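You operate a simulated robot arm through the tools that you are given. There is no shell and no other tool. Be economical: measure what you need, move in short steps, check, and stop when the job is done.

You run a simulated two-armed robot. Do the job below in one go: nothing can be reset, and whatever is moved stays where it is left.

TASK
Read and sort the three cheques in the black rack.
Fine: run each through the white reader beside it; its display names the slot in the grey stepped rack, passed or refused.

Only the result counts: the job must be done as asked and must still hold three seconds after the hand-in. Knocking over, shifting, dropping, spilling or breaking anything else fails it.

THE ROBOT
Two 7-joint arms with four-finger grippers on one trunk, on a base that drives. Base frame: it is fixed to the floor where the robot stands at the start and does not move with it; the origin is under the middle of the robot, x ahead of it, y to its left, z up; the surface under the hand at the start is at about z = 78. Lengths are in cm, angles in rad, forces in N, time in s.
The left shoulder is at the start at [4, 18.1, 117.9], the right one opposite. With the tool pointing down near the work surface each hand reaches from about 28 to 82 cm from the robot's upright axis, wherever it stands, measured 20 degrees to its own side. Places, roughly: cheque reader [40, 10, 80]; cheque reader read key [40, 20, 90]; cheque reader slot [40, 10, 80]; passed slot of the grey stepped rack [60, 40, 80]; refused slot of the grey stepped rack [70, 40, 80]. Payload 3.67 kg a hand.
The tool frame of a hand sits at the grasp point between the pads (the TCP): z along the fingers, y along the line on which they close. The tips reach 2.8 cm beyond it. Largest opening 11.2 cm; the body of the gripper starts 7.3 cm behind the TCP.
Orientation is that of the tool frame in the base frame, as [roll, pitch, yaw] about the fixed x, y, z axes, in that order (R = Rz(yaw) Ry(pitch) Rx(roll)). With the fingers straight down and closing along the base's y, the tool's x points along the base's -x, its y along +y and its z along -z.

THE INTERFACE
- The arms move only by the tool nudge_tool. It takes "left_targets", "right_targets" or both (then of equal length, played together; a hand with none holds still); each is text: rows parted by semicolons, each of 7 numbers parted by spaces: the shift along the tool's x, y, z in units of 25 mm (1.0 is 25 mm), then the turn, a rotation vector about the tool's x, y, z in units of 4 degrees (1.0 is 4 degrees), then the gripper command, from -1 (shut) to 1 (fully open), values between in proportion. In form: x y z ax ay az hand; .... A call has 1 to 8 rows; each row shifts and turns the commanded pose from where the row before left it, along the tool's axes as they then stand. A call with a number of a shift or a turn outside -1 to 1 is refused whole. Rows are played at 5 a second. More than 5 cm and 0.15 rad between two rows, or a gripper value outside its range, and nothing of the call is played. Where a pose cannot be reached the arm comes as near as it can. A force on the tool above 40 N (or 10 N above the force at the start of the call, whichever is more), or a blocked arm, ends the call early, and 0.2 s more pass. Each finger halts on what it meets, pressing with about 21 N; the grip force reading is that of the motor and also rises with nothing between the fingers. The clock runs only during rows and for 0.2 s after the last one: add rows that do not move to give the fingers time. The reply holds the time, the measured pose of the TCP, the force on the tool along the base axes, the opening and the grip force, in the units named above and with some noise, with the torque about the TCP (base axes, N m) and any sound that the robot's microphone picked up, and new pictures: "views" is both (left out), scene, wrist or none (wrist: the cameras of the hands that moved).
- Cameras (640 x 400 px; columns grow to the right, rows downward): "scene" is now at [9.36, 3.86, 139.37]; the picture's right is [0.45, -0.89, 0.00], its down [-0.63, -0.32, -0.71] and it looks along [0.64, 0.32, -0.70] (base axes); focal length 214 px, centre (320, 200). "left" rides on the left gripper at [6, 1.8, -10.4] in its tool frame; the picture's right is [-0.29, 0.96, 0.00], its down [-0.80, -0.24, -0.55] and it looks along [-0.53, -0.16, 0.83] (tool axes); focal length 234 px, centre (320, 200). "right" rides on the right gripper at [6, -1.8, -10.4] in its tool frame; the picture's right is [0.29, 0.96, 0.00], its down [-0.80, 0.24, -0.55] and it looks along [-0.53, 0.16, 0.83] (tool axes); focal length 234 px, centre (320, 200). There is no depth. A picture from a camera that has moved, and an enlarged one, comes with that camera's place and axes in the base frame and with its lens.
- move_column(by): slides the trunk up (or, below 0, down) by that many cm; the arms and the scene camera ride with it, the base frame stays. It gives what a move gives, with no picture.
- base_move(legs): drives the robot by 1 to 6 legs, each [ahead, left, turn to the left] in cm, cm and rad, along the robot's own axes; the way and the turn of a leg run together, so that a leg with both is an arc; at most 150 cm and 3.142 rad a leg. The arms and the cameras ride along, it lands a little off, and it stops where it bumps. It gives what a move gives, and a new picture of the scene camera.
- head_to(pan, tilt): turns the head with the scene camera to pan (to the left, within 1.501 rad either way) and tilt (down, from -0.506 to 1.204), counted from straight ahead of the robot. It gives what a move gives, and a new picture of the scene camera.
- close_up(camera, box): a new picture of the part [left, top, right, bottom] of that camera's present view, enlarged. The clock stands still meanwhile.
- hand_in(): hands the job in; it is judged then, once.

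Go step by step. Nothing tells you exact positions but the pictures and the camera data: compare them with the known pose of the tool, close in by small moves and look again before you grip or let go. The budget is 120 turns and 260 pictures, counting those below and the enlarged ones. Unless the task says otherwise, let go and move clear before handing in, and close with one line.

The tools are called after "Request:" by a JSON object that holds its "method" and its "body". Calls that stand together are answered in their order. nudge_tool: Moves the arms, as the interface text tells. Its arguments: {"type":"object","properties":{"left_targets":{"type":"string"},"right_targets":{"type":"string"},"views":{"type":"string","enum":["both","scene","wrist","none"]}},"required":[]} The other tools are called the same way: move_column (by) slides the trunk up or down; base_move (legs) drives the base; head_to (pan, tilt) turns the head that bears the scene camera; close_up (camera, box) takes an enlarged picture of a part of a camera's view; hand_in () hands the job in.

At the start:

```text
t: 0.0
left_position: [41.78, 41.27, 121.34]
left_orientation: [-3.141, -0.001, -3.139]
left_contact_force: [0.8, -0.2, -0.7]
left_wrist_torque: [0.0, -0.02, 0.01]
left_grip_width: 11.18
left_finger_force: 0.0
right_position: [50.71, 0.72, 117.41]
right_orientation: [3.141, 0.0, -3.141]
right_contact_force: [0.2, 0.2, -0.1]
right_wrist_torque: [0.01, 0.01, 0.02]
right_grip_width: 11.17
right_finger_force: 0.1
trunk travel left (down, up): [-30.0, 21.4]
robot x, y, heading: [0.23, 0.26, 0.003]
head pan, tilt: [0.466, 0.777]
```

scene: 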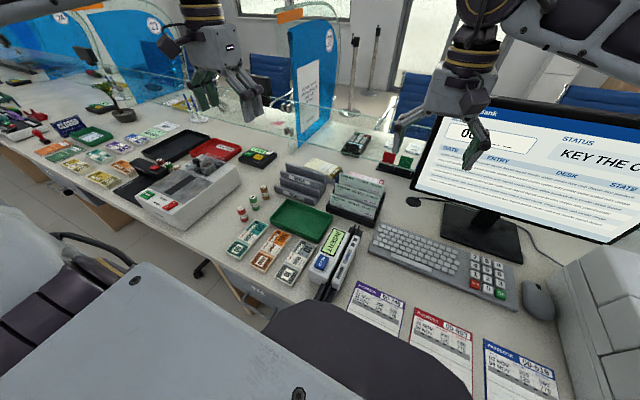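
right: 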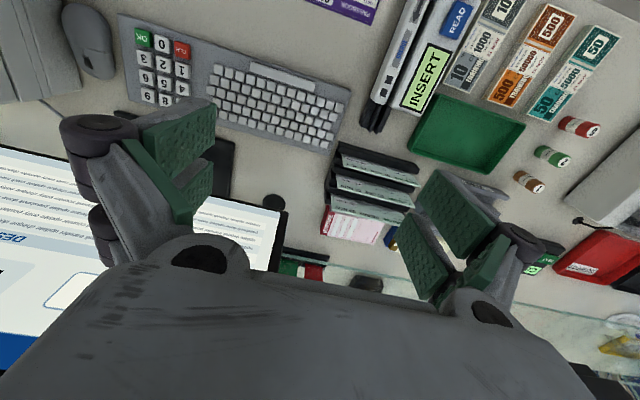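
left: 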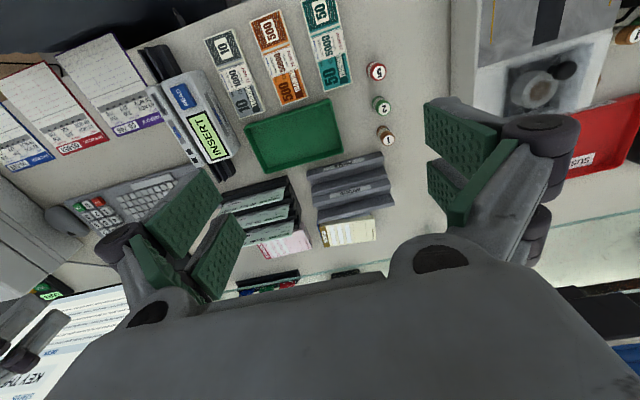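

I see a desk with the white reader (INSERT display), the black rack with three cheques and the grey stepped rack. I'll start with enlarged views.

Request:
{"method": "close_up", "body": {"camera": "scene", "box": [220, 140, 420, 310]}}

Request:
{"method": "close_up", "body": {"camera": "left", "box": [130, 60, 410, 270]}}

Request:
{"method": "close_up", "body": {"camera": "right", "box": [300, 0, 560, 260]}}

```text
2.35 times, centred on (320, 225) of scene
camera zoom: at [9.36, 3.86, 139.37], right [0.45, -0.89, 0.0], down [-0.63, -0.32, -0.71], along [0.64, 0.32, -0.7], focal length 505 px, centre (320, 141)
```

zoom: 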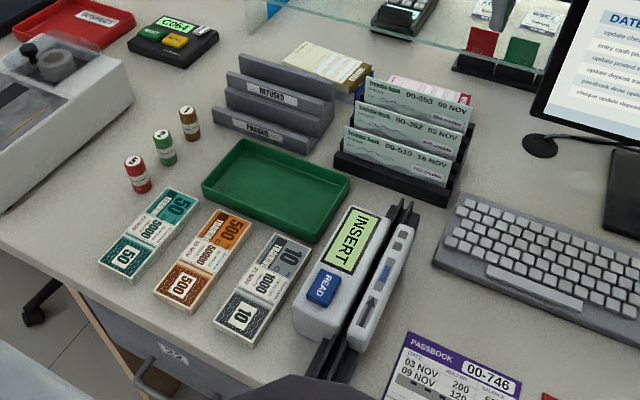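

```text
1.90 times, centred on (270, 165) of left
camera zoom: at [35.84, 43.09, 131.87], right [0.29, 0.96, 0.0], down [0.8, -0.24, 0.55], along [0.53, -0.16, -0.83], focal length 446 px, centre (415, 267)
```

zoom: 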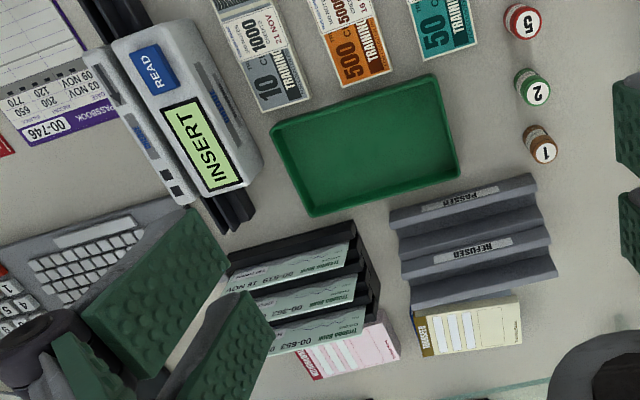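

```text
1.54 times, centred on (430, 130) of right
camera zoom: at [44.7, -1.09, 127.72], right [-0.29, 0.96, 0.0], down [0.8, 0.24, 0.55], along [0.53, 0.16, -0.83], focal length 360 px, centre (151, 308)
```

zoom: 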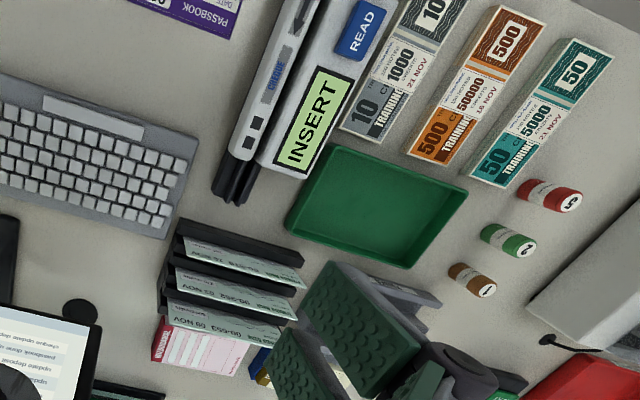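

Request:
{"method": "close_up", "body": {"camera": "scene", "box": [300, 215, 365, 305]}}

Request:
{"method": "close_up", "body": {"camera": "scene", "box": [265, 155, 395, 235]}}

Request:
{"method": "close_up", "body": {"camera": "right", "box": [350, 0, 490, 140]}}

```text
4.44 times, centred on (332, 260) of scene
camera zoom: at [9.36, 3.86, 139.37], right [0.45, -0.89, 0.0], down [-0.63, -0.32, -0.71], along [0.64, 0.32, -0.7], focal length 953 px, centre (264, -67)
```

zoom: 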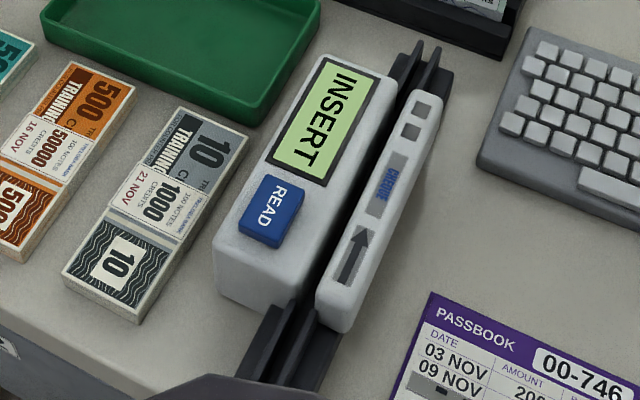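

```text
4.92 times, centred on (330, 195) of scene
camera zoom: at [9.36, 3.86, 139.37], right [0.45, -0.89, 0.0], down [-0.63, -0.32, -0.71], along [0.64, 0.32, -0.7], focal length 1056 px, centre (271, 225)
```

zoom: 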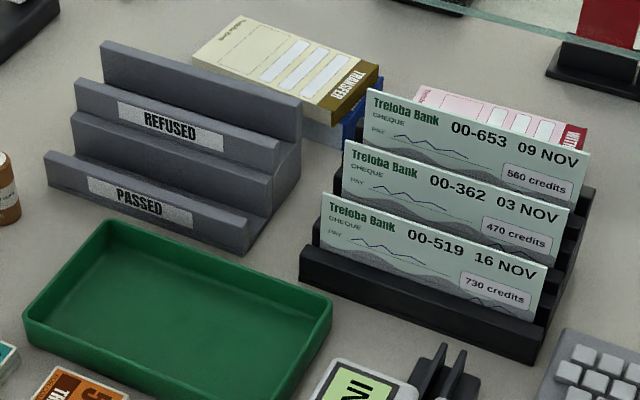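

```text
2.86 times, centred on (420, 70) of right
camera zoom: at [44.7, -1.09, 127.72], right [-0.29, 0.96, 0.0], down [0.8, 0.24, 0.55], along [0.53, 0.16, -0.83], focal length 669 px, centre (34, 571)
```

zoom: 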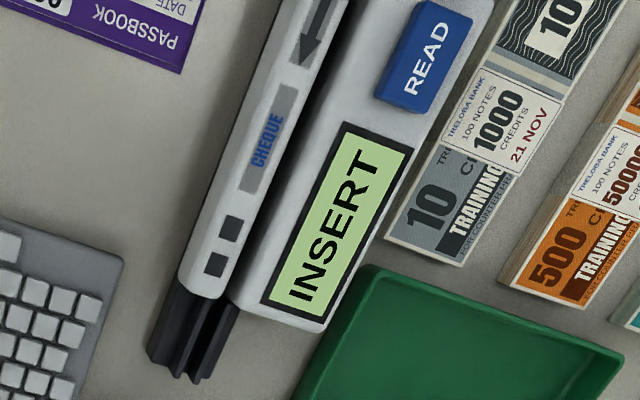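

The reader's channel runs along x with an arrow pointing away from me, and the cheques stand with their length along y. I'll move the right hand aside and bring the left one closer to look.

Request:
{"method": "nudge_tool", "body": {"left_targets": "-0.6 -1 1 0 0 0 1; -0.6 -1 1 0 0 0 1; -0.6 -1 1 0 0 0 1; -0.6 -1 1 0 0 0 1; -0.6 -1 1 0 0 0 1; -0.6 -1 1 0 0 0 1; -0.5 -0.9 0.9 0 0 0 1", "right_targets": "0.2 -1 0 0 0 0 1; 0.2 -1 0 0 0 0 1; 0.2 -1 0 0 0 0 1; 0.2 -1 0 0 0 0 1; 0.2 -1 0 0 0 0 1; 0.2 -1 0 0 0 0 1; 0.2 -1 0 0 0 0 1", "views": "both"}}

```text
t: 1.6
left_position: [52.18, 23.79, 104.03]
left_orientation: [3.14, 0.001, -3.141]
left_contact_force: [0.0, -0.9, -0.7]
left_wrist_torque: [-0.01, 0.01, 0.0]
left_grip_width: 11.16
left_finger_force: 0.1
right_position: [47.32, -16.77, 117.39]
right_orientation: [3.14, -0.001, -3.141]
right_contact_force: [0.3, -0.5, -0.5]
right_wrist_torque: [0.01, 0.01, 0.04]
right_grip_width: 11.2
right_finger_force: 0.0
trunk travel left (down, up): [-30.0, 21.4]
robot x, y, heading: [0.13, 0.23, -0.002]
head pan, tilt: [0.466, 0.777]
camera scene: at [9.42, 3.65, 139.37], right [0.45, -0.89, 0.0], down [-0.63, -0.31, -0.71], along [0.64, 0.32, -0.7], focal length 214 px, centre (320, 200)
camera right: at [41.31, -18.72, 127.68], right [-0.29, 0.96, 0.0], down [0.8, 0.24, 0.55], along [0.53, 0.16, -0.83], focal length 234 px, centre (320, 200)
camera left: at [46.12, 25.62, 114.48], right [0.29, 0.96, 0.0], down [0.8, -0.24, 0.55], along [0.53, -0.16, -0.83], focal length 234 px, centre (320, 200)
```

scene: 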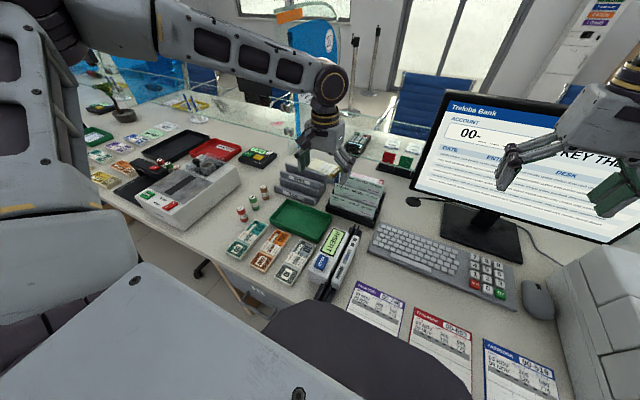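
right: 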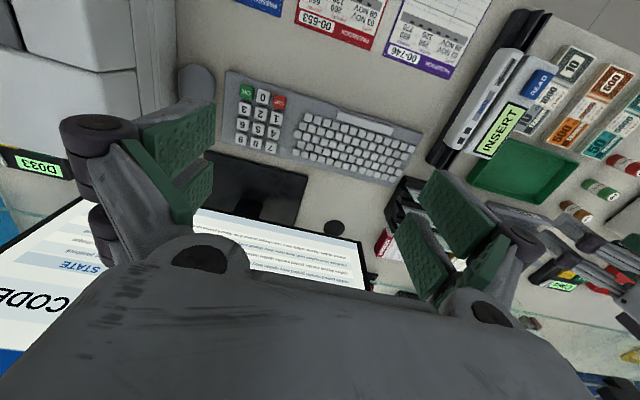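
left: 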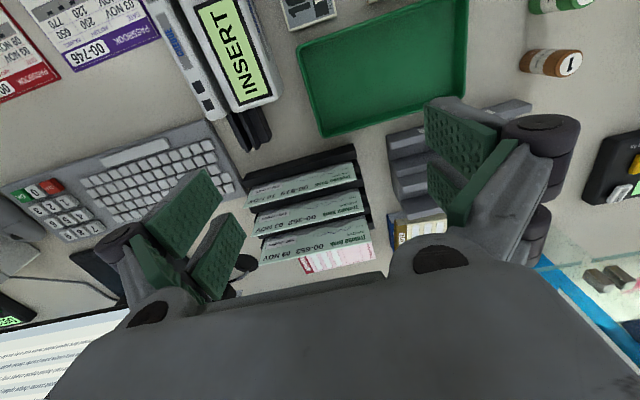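

Request:
{"method": "close_up", "body": {"camera": "left", "box": [230, 130, 390, 280]}}

Request:
{"method": "close_up", "body": {"camera": "left", "box": [140, 0, 290, 150]}}

Request:
{"method": "close_up", "body": {"camera": "scene", "box": [325, 160, 395, 230]}}

```text
2.67 times, centred on (310, 205) of left
camera zoom: at [46.12, 25.62, 114.48], right [0.29, 0.96, 0.0], down [0.8, -0.24, 0.55], along [0.53, -0.16, -0.83], focal length 624 px, centre (347, 187)
```

zoom: 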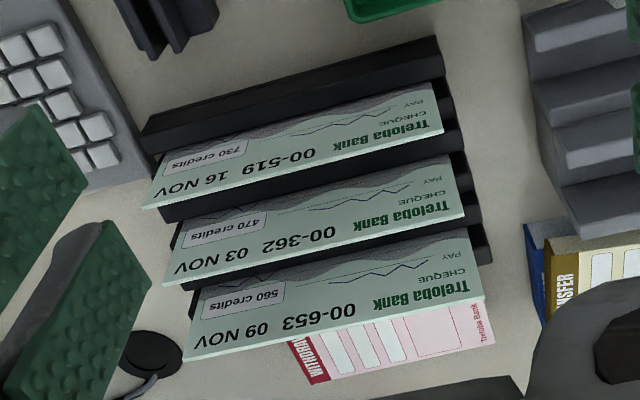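

```text
2.67 times, centred on (215, 75) of left
camera zoom: at [46.12, 25.62, 114.48], right [0.29, 0.96, 0.0], down [0.8, -0.24, 0.55], along [0.53, -0.16, -0.83], focal length 624 px, centre (600, 533)
```

zoom: 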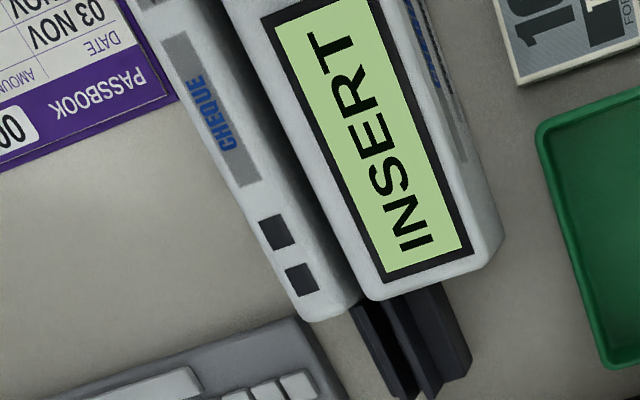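

```text
5.71 times, centred on (360, 195) of scene
camera zoom: at [9.42, 3.65, 139.37], right [0.45, -0.89, 0.0], down [-0.63, -0.31, -0.71], along [0.64, 0.32, -0.7], focal length 1226 px, centre (91, 229)
```

zoom: 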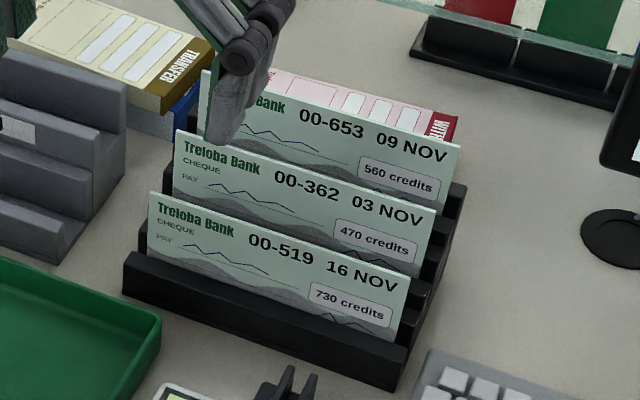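

Triangulated: cheque top edges are at x≈62.0/66.2/70.3 and z≈86.6/88.5/90.4, spanning y 9.1–25.9. Next I look at the reader channel from above.

Request:
{"method": "nudge_tool", "body": {"left_targets": "0.95 -0.45 0 0 0 0 1; 0.95 -0.45 0 0 0 0 1; 0.95 -0.45 0 0 0 0 1; 0.95 -0.45 0 0 0 0 1; 0.95 -0.45 0 0 0 0 1; 0.95 -0.45 0 0 0 0 1; 0.95 -0.45 0 0 0 0 1; 0.6 -0.3 0 0 0 0 1", "views": "wrist"}}

Request:
{"method": "close_up", "body": {"camera": "left", "box": [180, 0, 440, 240]}}

Request:
{"method": "close_up", "body": {"camera": "right", "box": [420, 0, 580, 180]}}

```text
t: 3.4
left_position: [33.93, 15.32, 104.11]
left_orientation: [3.141, -0.001, -3.14]
left_contact_force: [0.7, -0.5, 0.3]
left_wrist_torque: [-0.01, 0.0, 0.01]
left_grip_width: 11.21
left_finger_force: 0.1
right_position: [47.14, -16.71, 117.64]
right_orientation: [3.141, -0.001, 3.14]
right_contact_force: [-0.2, -0.7, -0.3]
right_wrist_torque: [0.0, -0.01, -0.01]
right_grip_width: 11.17
right_finger_force: 0.1
trunk travel left (down, up): [-30.0, 21.4]
robot x, y, heading: [-0.24, 0.14, 0.001]
head pan, tilt: [0.466, 0.777]
camera left: at [27.99, 17.1, 114.54], right [0.29, 0.96, 0.0], down [0.8, -0.24, 0.55], along [0.53, -0.16, -0.83], focal length 234 px, centre (320, 200)
```

left: 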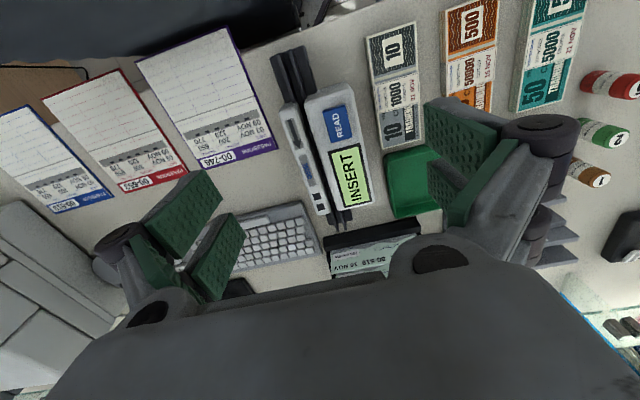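

```text
1.67 times, centred on (310, 120) of left
camera zoom: at [27.99, 17.1, 114.54], right [0.29, 0.96, 0.0], down [0.8, -0.24, 0.55], along [0.53, -0.16, -0.83], focal length 390 px, centre (337, 333)
```

zoom: 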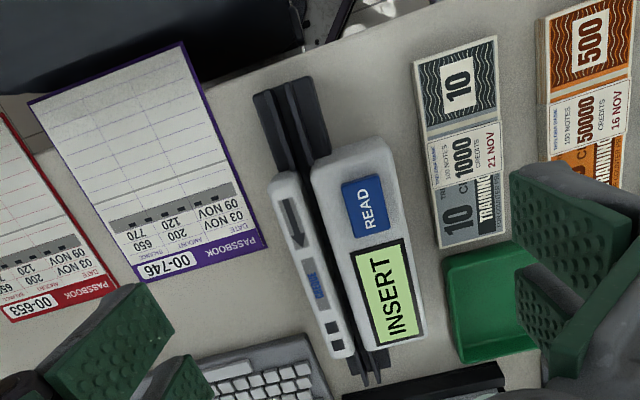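

```text
2.22 times, centred on (500, 90) of right
camera zoom: at [41.23, -18.54, 127.74], right [-0.29, 0.96, 0.0], down [0.8, 0.24, 0.55], along [0.53, 0.16, -0.83], focal length 520 px, centre (-80, 444)
```

zoom: 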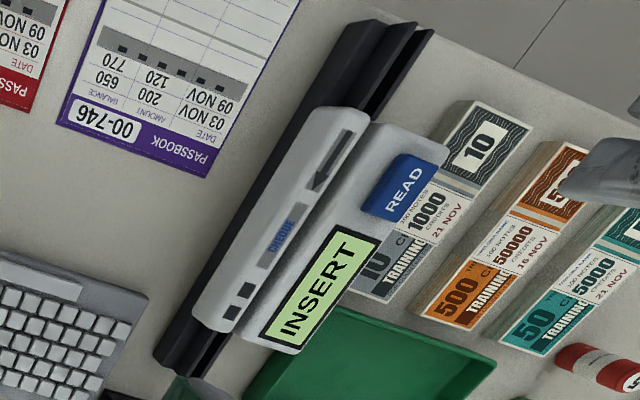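

Request:
{"method": "close_up", "body": {"camera": "left", "box": [260, 30, 390, 250]}}

Request:
{"method": "close_up", "body": {"camera": "scene", "box": [310, 215, 370, 305]}}

```text
1.82 times, centred on (325, 140) of left
camera zoom: at [27.99, 17.1, 114.54], right [0.29, 0.96, 0.0], down [0.8, -0.24, 0.55], along [0.53, -0.16, -0.83], focal length 426 px, centre (311, 309)
```

zoom: 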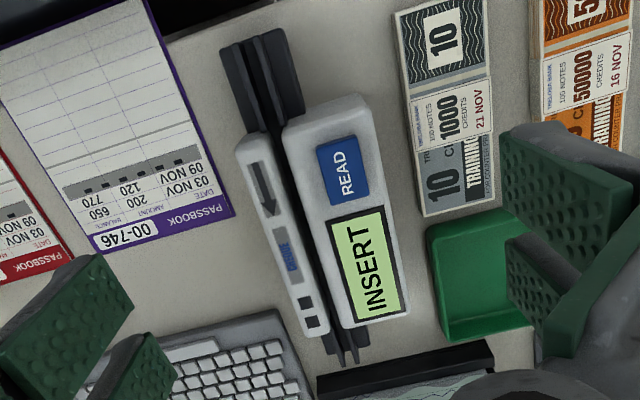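

```text
4.44 times, centred on (340, 260) of scene
camera zoom: at [9.34, 3.83, 139.37], right [0.45, -0.89, 0.0], down [-0.63, -0.32, -0.71], along [0.64, 0.32, -0.7], focal length 953 px, centre (231, -67)
```

zoom: 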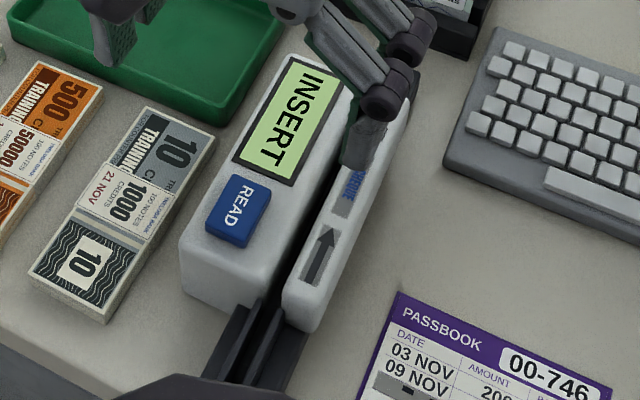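

Request:
{"method": "nudge_tool", "body": {"left_targets": "0 -0.9 0.8 0 0 0 1; 0 -0.9 0.8 0 0 0 1; 0 0 0.8 0 0 0 1", "views": "wrist"}}

Request:
{"method": "close_up", "body": {"camera": "left", "box": [270, 0, 450, 120]}}

Request:
{"method": "close_up", "body": {"camera": "left", "box": [290, 100, 450, 240]}}

```text
t: 4.2
left_position: [34.04, 10.92, 98.05]
left_orientation: [-3.139, 0.001, -3.14]
left_contact_force: [0.1, 0.6, -0.1]
left_wrist_torque: [-0.03, -0.01, 0.0]
left_grip_width: 11.21
left_finger_force: 0.0
right_position: [47.23, -16.59, 117.46]
right_orientation: [3.14, -0.001, -3.141]
right_contact_force: [0.2, -0.2, -0.2]
right_wrist_torque: [-0.02, 0.0, 0.02]
right_grip_width: 11.19
right_finger_force: 0.0
trunk travel left (down, up): [-30.0, 21.4]
robot x, y, heading: [-0.15, -0.06, 0.002]
head pan, tilt: [0.466, 0.777]
camera left: at [27.94, 12.82, 108.57], right [0.29, 0.96, 0.0], down [0.8, -0.24, 0.55], along [0.53, -0.16, -0.83], focal length 234 px, centre (320, 200)
```

left: 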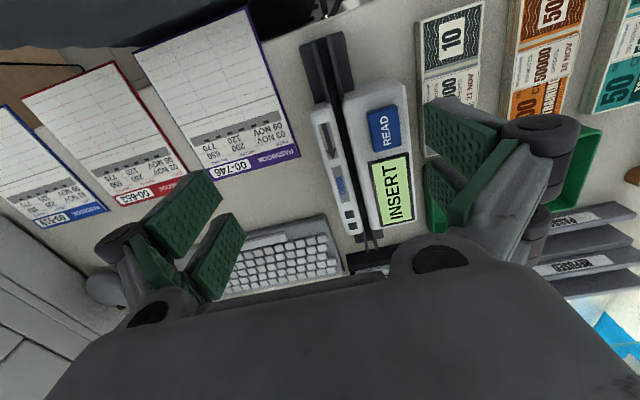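

```text
3.33 times, centred on (360, 60) of left
camera zoom: at [27.94, 12.82, 108.57], right [0.29, 0.96, 0.0], down [0.8, -0.24, 0.55], along [0.53, -0.16, -0.83], focal length 781 px, centre (187, 667)
```

zoom: 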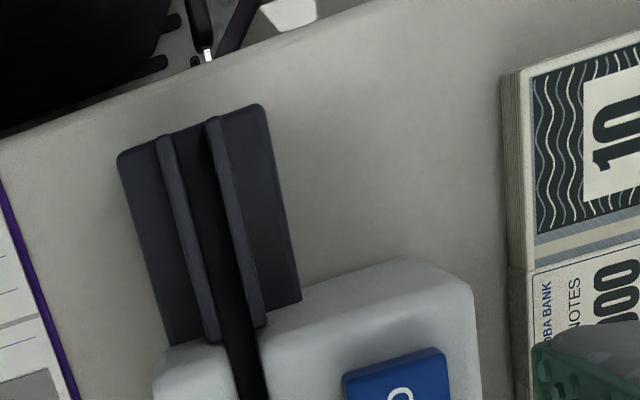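

```text
2.86 times, centred on (370, 170) of left
camera zoom: at [27.94, 12.82, 108.57], right [0.29, 0.96, 0.0], down [0.8, -0.24, 0.55], along [0.53, -0.16, -0.83], focal length 669 px, centre (177, 286)
```

zoom: 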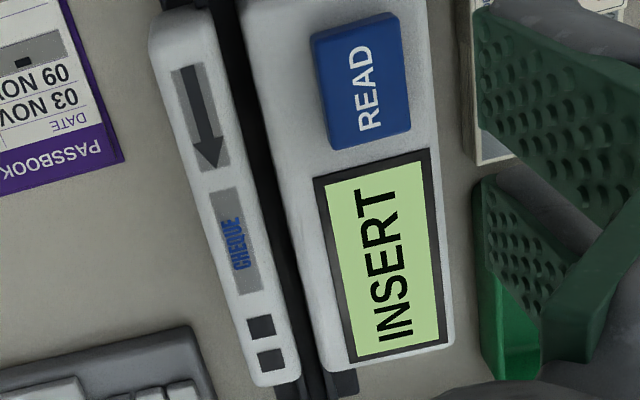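

Channel centre is y≈12.93, wall tops are z≈84.6. Now I move over the front cheque, yawing the hand by +90° so that it closes along x.

Request:
{"method": "nudge_tool", "body": {"left_targets": "-1 0.25 0 0 0 0 0; -1 0.25 0 0 0 0 0; -1 0.25 0 0 0 0 -0.2; -1 0.25 0 0 0 0 -0.3; -1 0.25 0 0 0 0 -0.4; -1 0.25 0 0 0 0 -0.4; -1 0.25 0 0 0 0 -0.4; -1 0.25 0 0 0 0 -0.4", "views": "none"}}

Request:
{"method": "nudge_tool", "body": {"left_targets": "-1 0.2 0 0 0 0 -0.4; -1 0.2 0 0 0 0 -0.4; -1 0.2 0 0 0 0 -0.4; -0.2 0 0 0 0 -1 -0.4; 0 0 0 0 0 -1 -0.4; 0 0 0 0 0 -1 -0.4; 0 0 0 0 0 -1 -0.4; 0 0 0 0 0 -1 -0.4", "views": "none"}}

Request:
{"method": "nudge_tool", "body": {"left_targets": "0 0 0 0 0 -1 -0.4; 0 0 0 0 0 -1 -0.4; 0 0 0 0 0 -1 -0.4; 0 0 0 0 0 -1 -0.4; 0 0 0 0 0 -1 -0.4; 0 0 0 0 0 -1 -0.4; 0 0 0 0 0 -1 -0.4; 0 0 0 0 0 -1 -0.4", "views": "none"}}

Request:
{"method": "nudge_tool", "body": {"left_targets": "0 0 0 0 0 -1 -0.4; 0 0 0 0 0 -1 -0.4; 0 0 0 0 0 -1 -0.4; 0 0 0 0 0 -1 -0.4; 0 0 0 0 0 -1 -0.4; 0 0 0 0 0 -1 -0.4; 0 0 0 0 0 -1 -0.4; 0 0 0 0 0 -1 -0.4", "views": "both"}}

```text
t: 6.0
left_position: [53.79, 15.88, 98.0]
left_orientation: [-3.14, -0.001, -3.141]
left_contact_force: [0.0, 0.4, -0.7]
left_wrist_torque: [0.01, 0.07, 0.02]
left_grip_width: 3.36
left_finger_force: 0.1
right_position: [47.32, -16.63, 117.39]
right_orientation: [-3.141, -0.002, -3.141]
right_contact_force: [0.4, -0.1, -0.1]
right_wrist_torque: [-0.01, -0.03, 0.02]
right_grip_width: 11.21
right_finger_force: 0.0
trunk travel left (down, up): [-30.0, 21.4]
robot x, y, heading: [-0.01, 0.11, 0.004]
head pan, tilt: [0.466, 0.777]
```

```text
t: 7.8
left_position: [61.91, 17.36, 98.23]
left_orientation: [-3.141, 0.0, -2.79]
left_contact_force: [-0.3, 0.8, 0.4]
left_wrist_torque: [-0.02, 0.05, 0.02]
left_grip_width: 3.36
left_finger_force: 0.1
right_position: [47.25, -16.67, 117.43]
right_orientation: [3.14, 0.001, -3.141]
right_contact_force: [-0.3, 0.3, -0.3]
right_wrist_torque: [0.0, 0.01, 0.01]
right_grip_width: 11.18
right_finger_force: 0.0
trunk travel left (down, up): [-30.0, 21.4]
robot x, y, heading: [0.03, 0.14, -0.004]
head pan, tilt: [0.466, 0.777]
```

```text
t: 9.6
left_position: [62.0, 17.27, 98.25]
left_orientation: [-3.142, 0.0, -2.233]
left_contact_force: [0.3, -0.7, -0.9]
left_wrist_torque: [0.07, 0.01, -0.01]
left_grip_width: 3.36
left_finger_force: 0.1
right_position: [47.19, -16.71, 117.53]
right_orientation: [-3.14, 0.0, -3.14]
right_contact_force: [0.6, -0.2, 0.1]
right_wrist_torque: [0.01, -0.03, 0.0]
right_grip_width: 11.18
right_finger_force: 0.1
trunk travel left (down, up): [-30.0, 21.4]
robot x, y, heading: [-0.02, 0.17, 0.002]
head pan, tilt: [0.466, 0.777]
```

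```text
t: 11.4
left_position: [61.9, 17.33, 98.3]
left_orientation: [-3.141, 0.0, -1.674]
left_contact_force: [0.5, 0.5, -0.1]
left_wrist_torque: [-0.01, 0.04, 0.02]
left_grip_width: 3.37
left_finger_force: 0.0
right_position: [47.17, -16.77, 117.39]
right_orientation: [3.141, 0.001, 3.139]
right_contact_force: [0.4, -0.3, 0.3]
right_wrist_torque: [0.0, 0.0, -0.04]
right_grip_width: 11.21
right_finger_force: 0.1
trunk travel left (down, up): [-30.0, 21.4]
robot x, y, heading: [-0.4, 0.09, 0.001]
head pan, tilt: [0.466, 0.777]
camera scene: at [9.37, 3.84, 139.37], right [0.45, -0.89, 0.0], down [-0.63, -0.32, -0.71], along [0.64, 0.32, -0.7], focal length 214 px, centre (320, 200)
camera left: at [59.52, 11.64, 108.66], right [-0.92, 0.39, 0.0], down [0.32, 0.77, 0.55], along [0.21, 0.51, -0.83], focal length 234 px, centre (320, 200)
```

scene: 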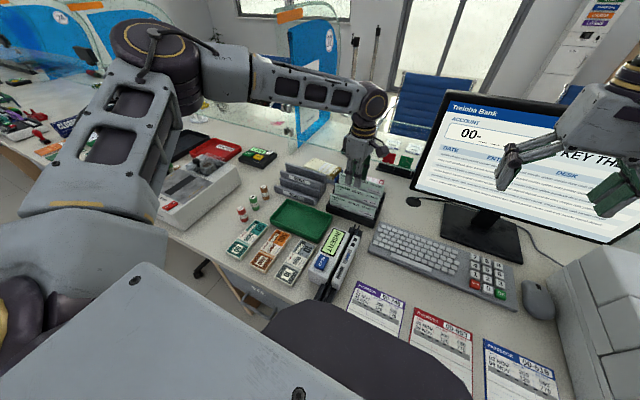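
left: 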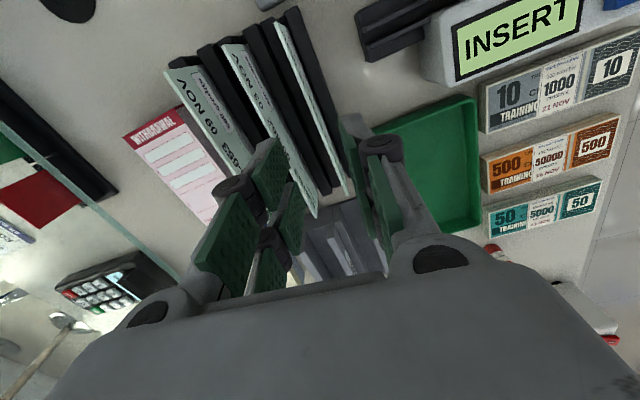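

Request:
{"method": "nudge_tool", "body": {"left_targets": "0 0 0.8 0 0 -0.8 -0.4; 0 0 0.9 0 0 -0.7 -0.4; 0 0 0.8 0 0 0 -0.4; 0 0 0 0 0 0 -0.4", "views": "both"}}

Request:
{"method": "close_up", "body": {"camera": "left", "box": [200, 60, 440, 260]}}

Request:
{"method": "close_up", "body": {"camera": "scene", "box": [320, 150, 400, 230]}}

```text
t: 12.4
left_position: [61.46, 18.0, 92.22]
left_orientation: [-3.141, 0.0, -1.569]
left_contact_force: [0.2, -0.8, 0.1]
left_wrist_torque: [-0.01, -0.02, 0.0]
left_grip_width: 3.35
left_finger_force: 0.0
left hand out of reach, approached as far as the arm can: row 2, 3
right_position: [47.2, -16.6, 117.5]
right_orientation: [3.141, 0.0, -3.141]
right_contact_force: [-0.6, 0.4, -0.1]
right_wrist_torque: [-0.04, 0.0, -0.05]
right_grip_width: 11.19
right_finger_force: 0.1
trunk travel left (down, up): [-30.0, 21.4]
robot x, y, heading: [-0.28, 0.09, -0.001]
head pan, tilt: [0.466, 0.777]
camera scene: at [9.38, 3.83, 139.37], right [0.45, -0.89, 0.0], down [-0.63, -0.32, -0.71], along [0.64, 0.32, -0.7], focal length 214 px, centre (320, 200)
camera left: at [59.56, 12.12, 102.77], right [-0.96, 0.29, 0.0], down [0.24, 0.8, 0.55], along [0.16, 0.53, -0.83], focal length 234 px, centre (320, 200)
```

scene: 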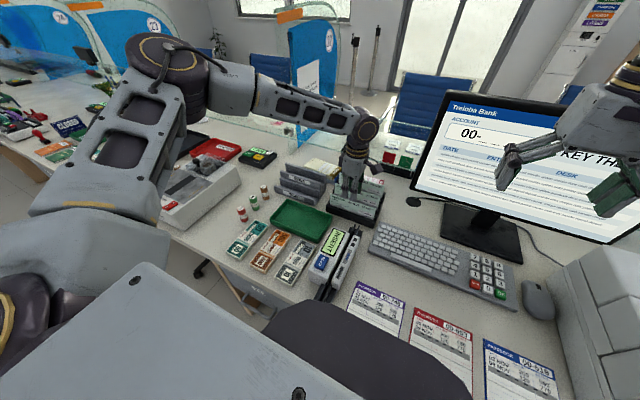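
left: 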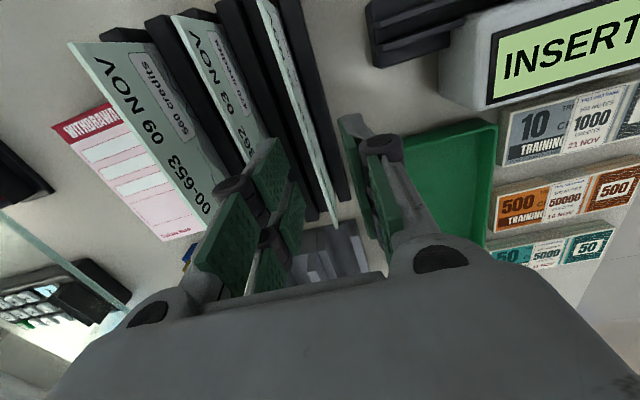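

```text
2.00 times, centred on (320, 160) of left
camera zoom: at [59.56, 12.12, 102.77], right [-0.96, 0.29, 0.0], down [0.24, 0.8, 0.55], along [0.16, 0.53, -0.83], focal length 468 px, centre (320, 280)
```

zoom: 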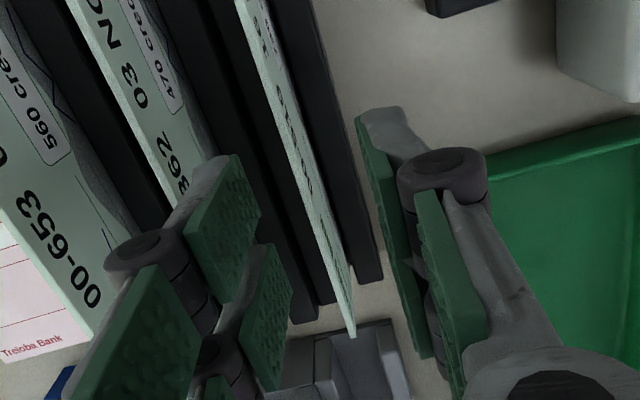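

```text
5.00 times, centred on (360, 190) of scene
camera zoom: at [9.38, 3.83, 139.37], right [0.45, -0.89, 0.0], down [-0.63, -0.32, -0.71], along [0.64, 0.32, -0.7], focal length 1072 px, centre (120, 250)
```

zoom: 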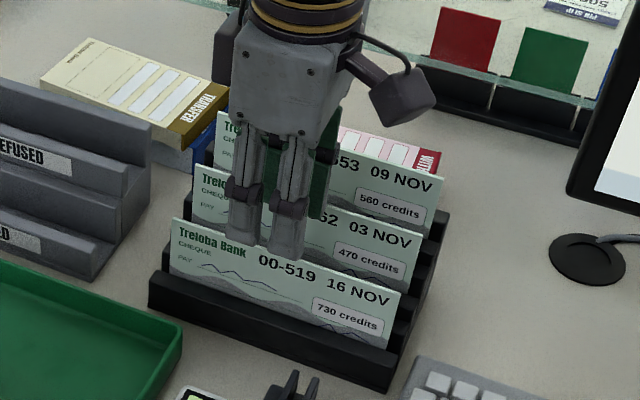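

Request:
{"method": "nudge_tool", "body": {"left_targets": "0 0 0.6 0 0 0 -0.4; 0 0 0.6 0 0 0 -0.4; 0 0 0 0 0 0 -0.4", "views": "wrist"}}

```text
t: 13.2
left_position: [60.63, 18.65, 89.71]
left_orientation: [-3.136, -0.002, -1.571]
left_contact_force: [0.5, 0.8, -0.2]
left_wrist_torque: [0.03, 0.01, 0.01]
left_grip_width: 3.36
left_finger_force: 0.1
left hand out of reach, approached as far as the arm can: row 1, 2
right_position: [47.21, -16.62, 117.42]
right_orientation: [3.141, 0.0, 3.141]
right_contact_force: [-0.3, 0.4, 0.4]
right_wrist_torque: [0.02, 0.0, -0.01]
right_grip_width: 11.2
right_finger_force: 0.1
trunk travel left (down, up): [-30.0, 21.4]
robot x, y, heading: [0.26, 0.04, -0.003]
head pan, tilt: [0.466, 0.777]
camera left: at [58.74, 12.77, 100.21], right [-0.96, 0.29, 0.0], down [0.24, 0.8, 0.55], along [0.16, 0.53, -0.83], focal length 234 px, centre (320, 200)
```

left: 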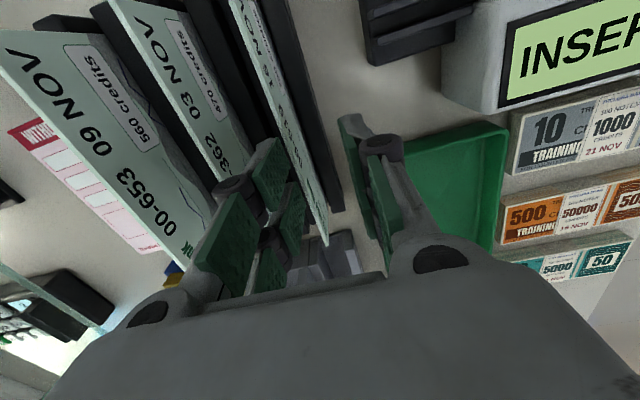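

The hand hits a joint limit as it goes lower at this yaw, so I'll raise it and lower the trunk instead.

Request:
{"method": "nudge_tool", "body": {"left_targets": "0 0 -0.9 0 0 0 -0.4; 0 0 -0.9 0 0 0 -0.4; 0 0 -0.9 0 0 0 -0.4; 0 0 -0.9 0 0 0 -0.4; 0 0 -0.9 0 0 0 -0.4; 0 0 -0.9 0 0 0 -0.4; 0 0 0 0 0 0 -0.4", "views": "none"}}

Request:
{"method": "move_column", "body": {"by": -12}}

```text
t: 14.8
left_position: [60.64, 18.75, 103.35]
left_orientation: [-3.141, -0.001, -1.571]
left_contact_force: [-0.7, 0.2, 0.3]
left_wrist_torque: [-0.01, -0.01, 0.02]
left_grip_width: 3.36
left_finger_force: 0.1
right_position: [47.21, -16.63, 117.5]
right_orientation: [-3.141, 0.0, 3.141]
right_contact_force: [-0.2, 0.2, 0.8]
right_wrist_torque: [0.01, 0.03, 0.03]
right_grip_width: 11.19
right_finger_force: 0.0
trunk travel left (down, up): [-30.0, 21.4]
robot x, y, heading: [0.32, 0.03, -0.002]
head pan, tilt: [0.466, 0.777]
```

```text
t: 16.3
left_position: [60.51, 18.84, 91.36]
left_orientation: [3.141, -0.001, -1.569]
left_contact_force: [-0.5, -0.3, 0.7]
left_wrist_torque: [0.01, 0.0, 0.0]
left_grip_width: 3.36
left_finger_force: 0.0
right_position: [47.18, -16.82, 105.37]
right_orientation: [3.141, 0.0, -3.142]
right_contact_force: [-0.6, -0.1, 0.2]
right_wrist_torque: [-0.03, 0.0, -0.01]
right_grip_width: 11.18
right_finger_force: 0.0
trunk travel left (down, up): [-18.0, 33.4]
robot x, y, heading: [-0.38, -0.21, 0.003]
head pan, tilt: [0.466, 0.777]
```

Request:
{"method": "nudge_tool", "body": {"left_targets": "0.53 -0.6 0 0 0 0 -0.4; 0 0 0.5 0 0 0 -0.4; 0 0 0.4 0 0 0 -0.4; 0 0 0 0 0 0 -0.4", "views": "both"}}

Request:
{"method": "close_up", "body": {"camera": "left", "box": [200, 60, 440, 260]}}

Request:
{"method": "close_up", "body": {"camera": "scene", "box": [320, 130, 420, 210]}}

```text
t: 17.3
left_position: [62.04, 17.44, 89.21]
left_orientation: [3.141, 0.001, -1.569]
left_contact_force: [1.2, 0.1, 0.1]
left_wrist_torque: [0.0, -0.02, 0.0]
left_grip_width: 3.37
left_finger_force: 0.0
right_position: [47.1, -16.62, 105.63]
right_orientation: [3.142, 0.0, 3.141]
right_contact_force: [0.1, -0.5, 0.5]
right_wrist_torque: [0.02, 0.03, -0.02]
right_grip_width: 11.17
right_finger_force: 0.0
trunk travel left (down, up): [-18.0, 33.4]
robot x, y, heading: [-0.46, 0.19, -0.005]
head pan, tilt: [0.466, 0.777]
camera scene: at [9.34, 3.84, 127.45], right [0.45, -0.89, 0.0], down [-0.63, -0.32, -0.71], along [0.64, 0.32, -0.7], focal length 214 px, centre (320, 200)
camera left: at [60.29, 11.39, 99.56], right [-0.96, 0.29, 0.0], down [0.24, 0.8, 0.55], along [0.16, 0.53, -0.83], focal length 234 px, centre (320, 200)
```

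scene: 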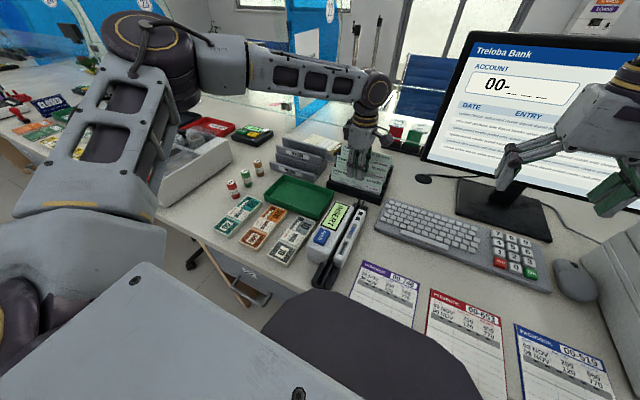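
left: 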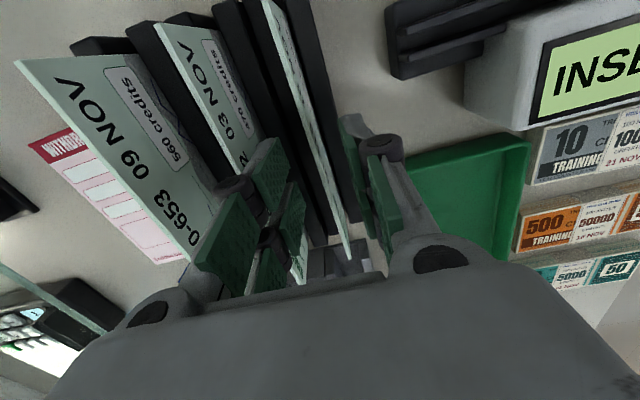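

```text
2.00 times, centred on (320, 160) of left
camera zoom: at [60.29, 11.39, 99.56], right [-0.96, 0.29, 0.0], down [0.24, 0.8, 0.55], along [0.16, 0.53, -0.83], focal length 468 px, centre (320, 280)
```

zoom: 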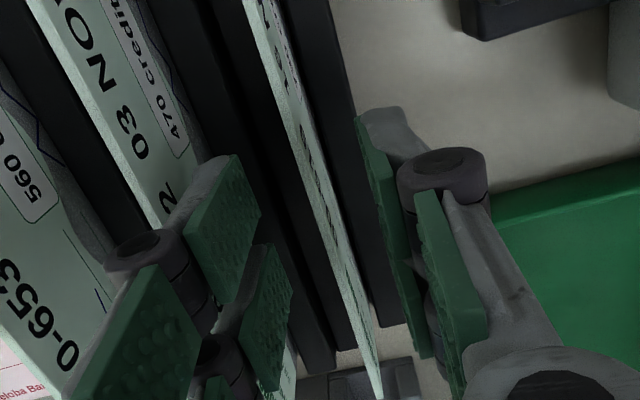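

```text
5.00 times, centred on (370, 170) of scene
camera zoom: at [9.34, 3.84, 127.45], right [0.45, -0.89, 0.0], down [-0.63, -0.32, -0.71], along [0.64, 0.32, -0.7], focal length 1072 px, centre (70, 350)
```

zoom: 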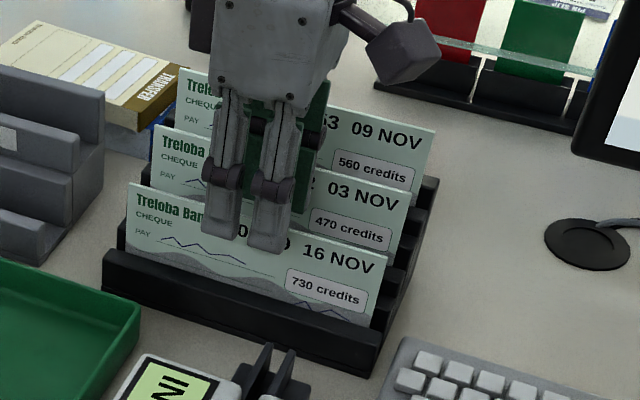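

Request:
{"method": "nudge_tool", "body": {"left_targets": "0 0.05 0.35 0 0 0 -0.4; 0 0.05 0.3 0 0 0 -0.4; 0 0 0 0 0 0 -0.7; 0 0 0 0 0 0 -1; 0 0 0 0 0 0 -1; 0 0 0 0 0 0 -1", "views": "both"}}

Request:
{"method": "close_up", "body": {"camera": "scene", "box": [320, 130, 420, 210]}}

```text
t: 18.7
left_position: [61.89, 17.2, 87.54]
left_orientation: [-3.141, 0.0, -1.568]
left_contact_force: [1.6, 0.5, 0.2]
left_wrist_torque: [-0.02, -0.06, 0.0]
left_grip_width: 0.61
left_finger_force: 20.9
right_position: [47.22, -16.65, 105.42]
right_orientation: [-3.14, -0.001, 3.141]
right_contact_force: [-0.7, -0.4, -0.3]
right_wrist_torque: [0.0, 0.02, 0.01]
right_grip_width: 11.2
right_finger_force: 0.1
trunk travel left (down, up): [-18.0, 33.4]
robot x, y, heading: [-0.17, 0.12, 0.002]
head pan, tilt: [0.466, 0.777]
camera scene: at [9.38, 3.84, 127.45], right [0.45, -0.89, 0.0], down [-0.63, -0.32, -0.71], along [0.64, 0.32, -0.7], focal length 214 px, centre (320, 200)
camera left: at [60.07, 11.37, 97.93], right [-0.96, 0.29, 0.0], down [0.24, 0.8, 0.55], along [0.16, 0.53, -0.83], focal length 234 px, centre (320, 200)
```

scene: 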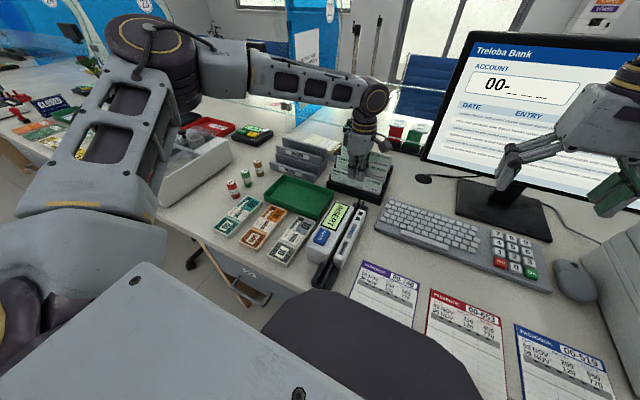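
left: 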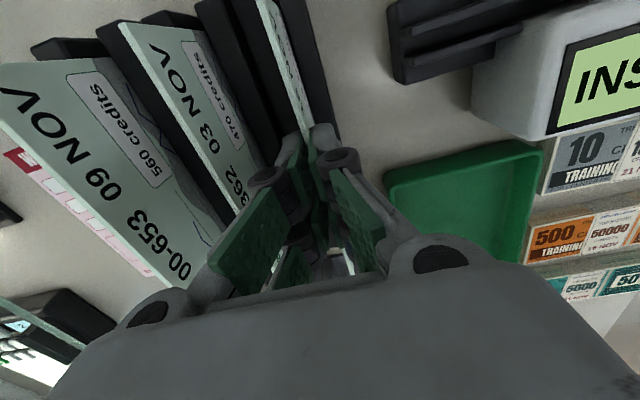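

```text
5.00 times, centred on (370, 170) of scene
camera zoom: at [9.38, 3.84, 127.45], right [0.45, -0.89, 0.0], down [-0.63, -0.32, -0.71], along [0.64, 0.32, -0.7], focal length 1072 px, centre (70, 350)
```

zoom: 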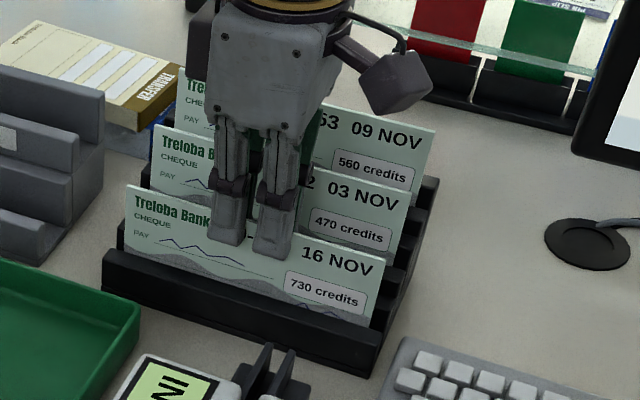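

The cheque is held, width 0.61. Lifting it straight up.

Request:
{"method": "nudge_tool", "body": {"left_targets": "0 0 -0.5 0 0 0 -1; 0 0 -0.8 0 0 0 -1; 0 0 -0.9 0 0 0 -1; 0 0 -0.9 0 0 0 -1; 0 0 -0.9 0 0 0 -1; 0 0 0 0 0 0 -1", "views": "both"}}

Request:
{"method": "close_up", "body": {"camera": "scene", "box": [300, 90, 420, 210]}}

```text
t: 20.1
left_position: [61.86, 17.32, 97.49]
left_orientation: [-3.141, -0.001, -1.571]
left_contact_force: [0.4, 1.0, -0.1]
left_wrist_torque: [0.03, 0.0, 0.04]
left_grip_width: 0.61
left_finger_force: 21.1
right_position: [47.18, -16.7, 105.38]
right_orientation: [3.141, 0.001, -3.141]
right_contact_force: [-0.2, 0.7, 0.0]
right_wrist_torque: [0.02, 0.0, 0.0]
right_grip_width: 11.2
right_finger_force: 0.0
trunk travel left (down, up): [-18.0, 33.4]
robot x, y, heading: [-0.14, -0.27, 0.001]
head pan, tilt: [0.466, 0.777]
camera scene: at [9.39, 3.85, 127.45], right [0.45, -0.89, 0.0], down [-0.63, -0.32, -0.71], along [0.64, 0.32, -0.7], focal length 214 px, centre (320, 200)
camera left: at [60.03, 11.34, 107.94], right [-0.96, 0.29, 0.0], down [0.24, 0.8, 0.55], along [0.16, 0.53, -0.83], focal length 234 px, centre (320, 200)
```

scene: 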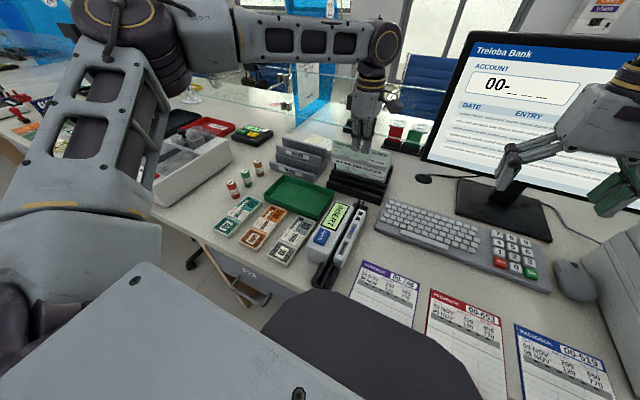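
left: 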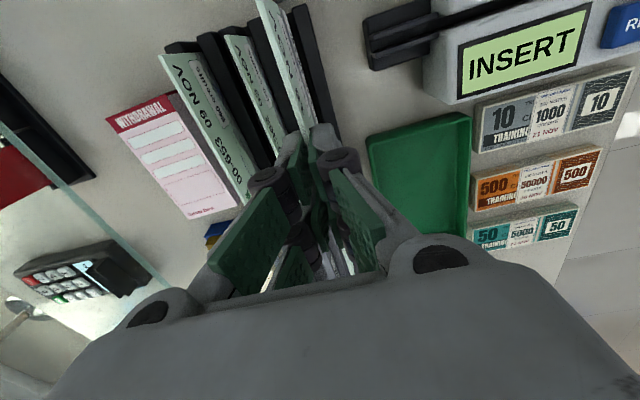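

```text
3.33 times, centred on (360, 150) of scene
camera zoom: at [9.39, 3.85, 127.45], right [0.45, -0.89, 0.0], down [-0.63, -0.32, -0.71], along [0.64, 0.32, -0.7], focal length 715 px, centre (187, 367)
```

zoom: 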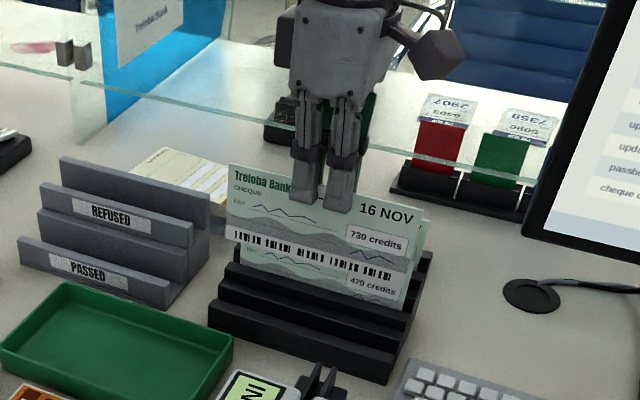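

Request:
{"method": "nudge_tool", "body": {"left_targets": "0.25 1 0 0 0 0 -1; 0.25 1 0 0 0 0 -1; 0.25 1 0 0 0 0 -1; 0.25 1 0 0 0 0 -1; 0.25 1 0 0 0 0 -1; 0.25 1 0 0 0 0 -1; 0.25 1 0 0 0 1 -1; 0 0 0 0 0 1 -1", "views": "none"}}

Request:
{"method": "nudge_tool", "body": {"left_targets": "0 0 0 0 0 1 -1; 0 0 0 0 0 1 -1; 0 0 0 0 0 1 -1; 0 0 0 0 0 1 -1; 0 0 0 0 0 1 -1; 0 0 0 0 0 1 -1; 0 0 0 0 0 1 -1; 0 0 0 0 0 1 -1", "views": "none"}}

Request:
{"method": "nudge_tool", "body": {"left_targets": "0 0 0 0 0 1 -1; 0 0 0 0 0 1 -1; 0 0 0 0 0 1 -1; 0 0 0 0 0 1 -1; 0 0 0 0 0 1 -1; 0 0 0 0 0 1 -1; 0 0 0 0 0 1 -1; 0 0 0 0 0 1 -1", "views": "none"}}

Request:
{"method": "nudge_tool", "body": {"left_targets": "0 0 0 0 0 1 -1; 0 0 0 0 0 1 -1; 0 0 0 0 0 1 -1; 0 0 0 0 0 1 -1; 0 0 0 0 0 0.5 -1; 0 0 0 0 0 0 -1", "views": "both"}}

```text
t: 21.9
left_position: [44.29, 13.04, 97.47]
left_orientation: [3.142, 0.001, -1.71]
left_contact_force: [0.4, -0.2, -0.4]
left_wrist_torque: [0.02, 0.04, -0.01]
left_grip_width: 0.61
left_finger_force: 21.3
right_position: [47.38, -16.63, 105.45]
right_orientation: [3.14, -0.001, 3.14]
right_contact_force: [0.6, -0.3, -0.1]
right_wrist_torque: [-0.01, 0.01, 0.01]
right_grip_width: 11.21
right_finger_force: 0.0
trunk travel left (down, up): [-18.0, 33.4]
robot x, y, heading: [-0.0, 0.23, -0.001]
head pan, tilt: [0.466, 0.777]
```

```text
t: 23.7
left_position: [44.42, 13.0, 97.56]
left_orientation: [3.141, 0.001, -2.27]
left_contact_force: [0.4, 1.1, -0.3]
left_wrist_torque: [0.02, 0.0, 0.01]
left_grip_width: 0.59
left_finger_force: 21.3
right_position: [47.32, -16.59, 105.52]
right_orientation: [-3.141, 0.001, -3.141]
right_contact_force: [0.1, 0.4, -0.1]
right_wrist_torque: [-0.01, -0.01, 0.02]
right_grip_width: 11.19
right_finger_force: 0.0
trunk travel left (down, up): [-18.0, 33.4]
robot x, y, heading: [0.19, 0.02, 0.004]
head pan, tilt: [0.466, 0.777]
```

```text
t: 25.5
left_position: [44.46, 13.03, 97.44]
left_orientation: [3.141, -0.001, -2.827]
left_contact_force: [-0.6, 0.6, -0.4]
left_wrist_torque: [0.0, 0.0, 0.05]
left_grip_width: 0.59
left_finger_force: 21.1
right_position: [47.2, -16.71, 105.62]
right_orientation: [3.141, 0.0, -3.141]
right_contact_force: [-0.1, 0.3, -0.3]
right_wrist_torque: [0.03, 0.03, 0.03]
right_grip_width: 11.16
right_finger_force: 0.2
trunk travel left (down, up): [-18.0, 33.4]
robot x, y, heading: [0.15, -0.11, -0.003]
head pan, tilt: [0.466, 0.777]
```

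```text
t: 26.9
left_position: [44.36, 12.82, 97.37]
left_orientation: [3.14, 0.001, -3.141]
left_contact_force: [-0.7, -0.3, 0.0]
left_wrist_torque: [0.0, -0.03, -0.03]
left_grip_width: 0.6
left_finger_force: 21.2
right_position: [47.14, -16.68, 105.54]
right_orientation: [-3.141, -0.001, -3.141]
right_contact_force: [0.5, 1.0, 0.5]
right_wrist_torque: [0.04, -0.01, 0.03]
right_grip_width: 11.18
right_finger_force: 0.1
trunk travel left (down, up): [-18.0, 33.4]
robot x, y, heading: [0.03, -0.07, 0.003]
head pan, tilt: [0.466, 0.777]
camera scene: at [9.36, 3.85, 127.45], right [0.45, -0.89, 0.0], down [-0.63, -0.32, -0.71], along [0.64, 0.32, -0.7], focal length 214 px, centre (320, 200)
camera left: at [38.33, 14.82, 107.87], right [0.29, 0.96, 0.0], down [0.8, -0.24, 0.55], along [0.53, -0.16, -0.83], focal length 234 px, centre (320, 200)
```

scene: 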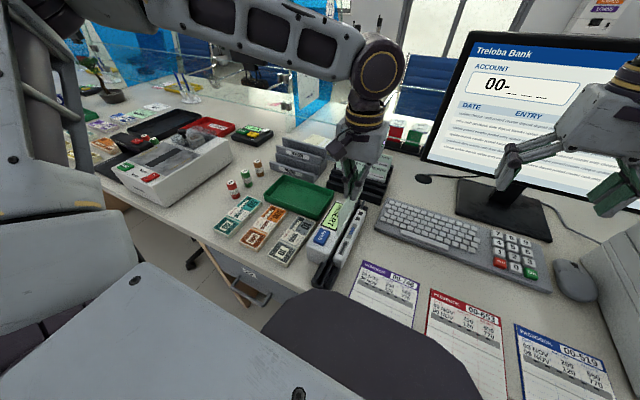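
left: 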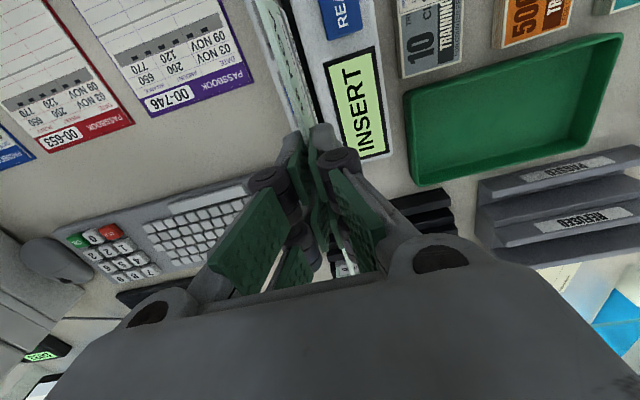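

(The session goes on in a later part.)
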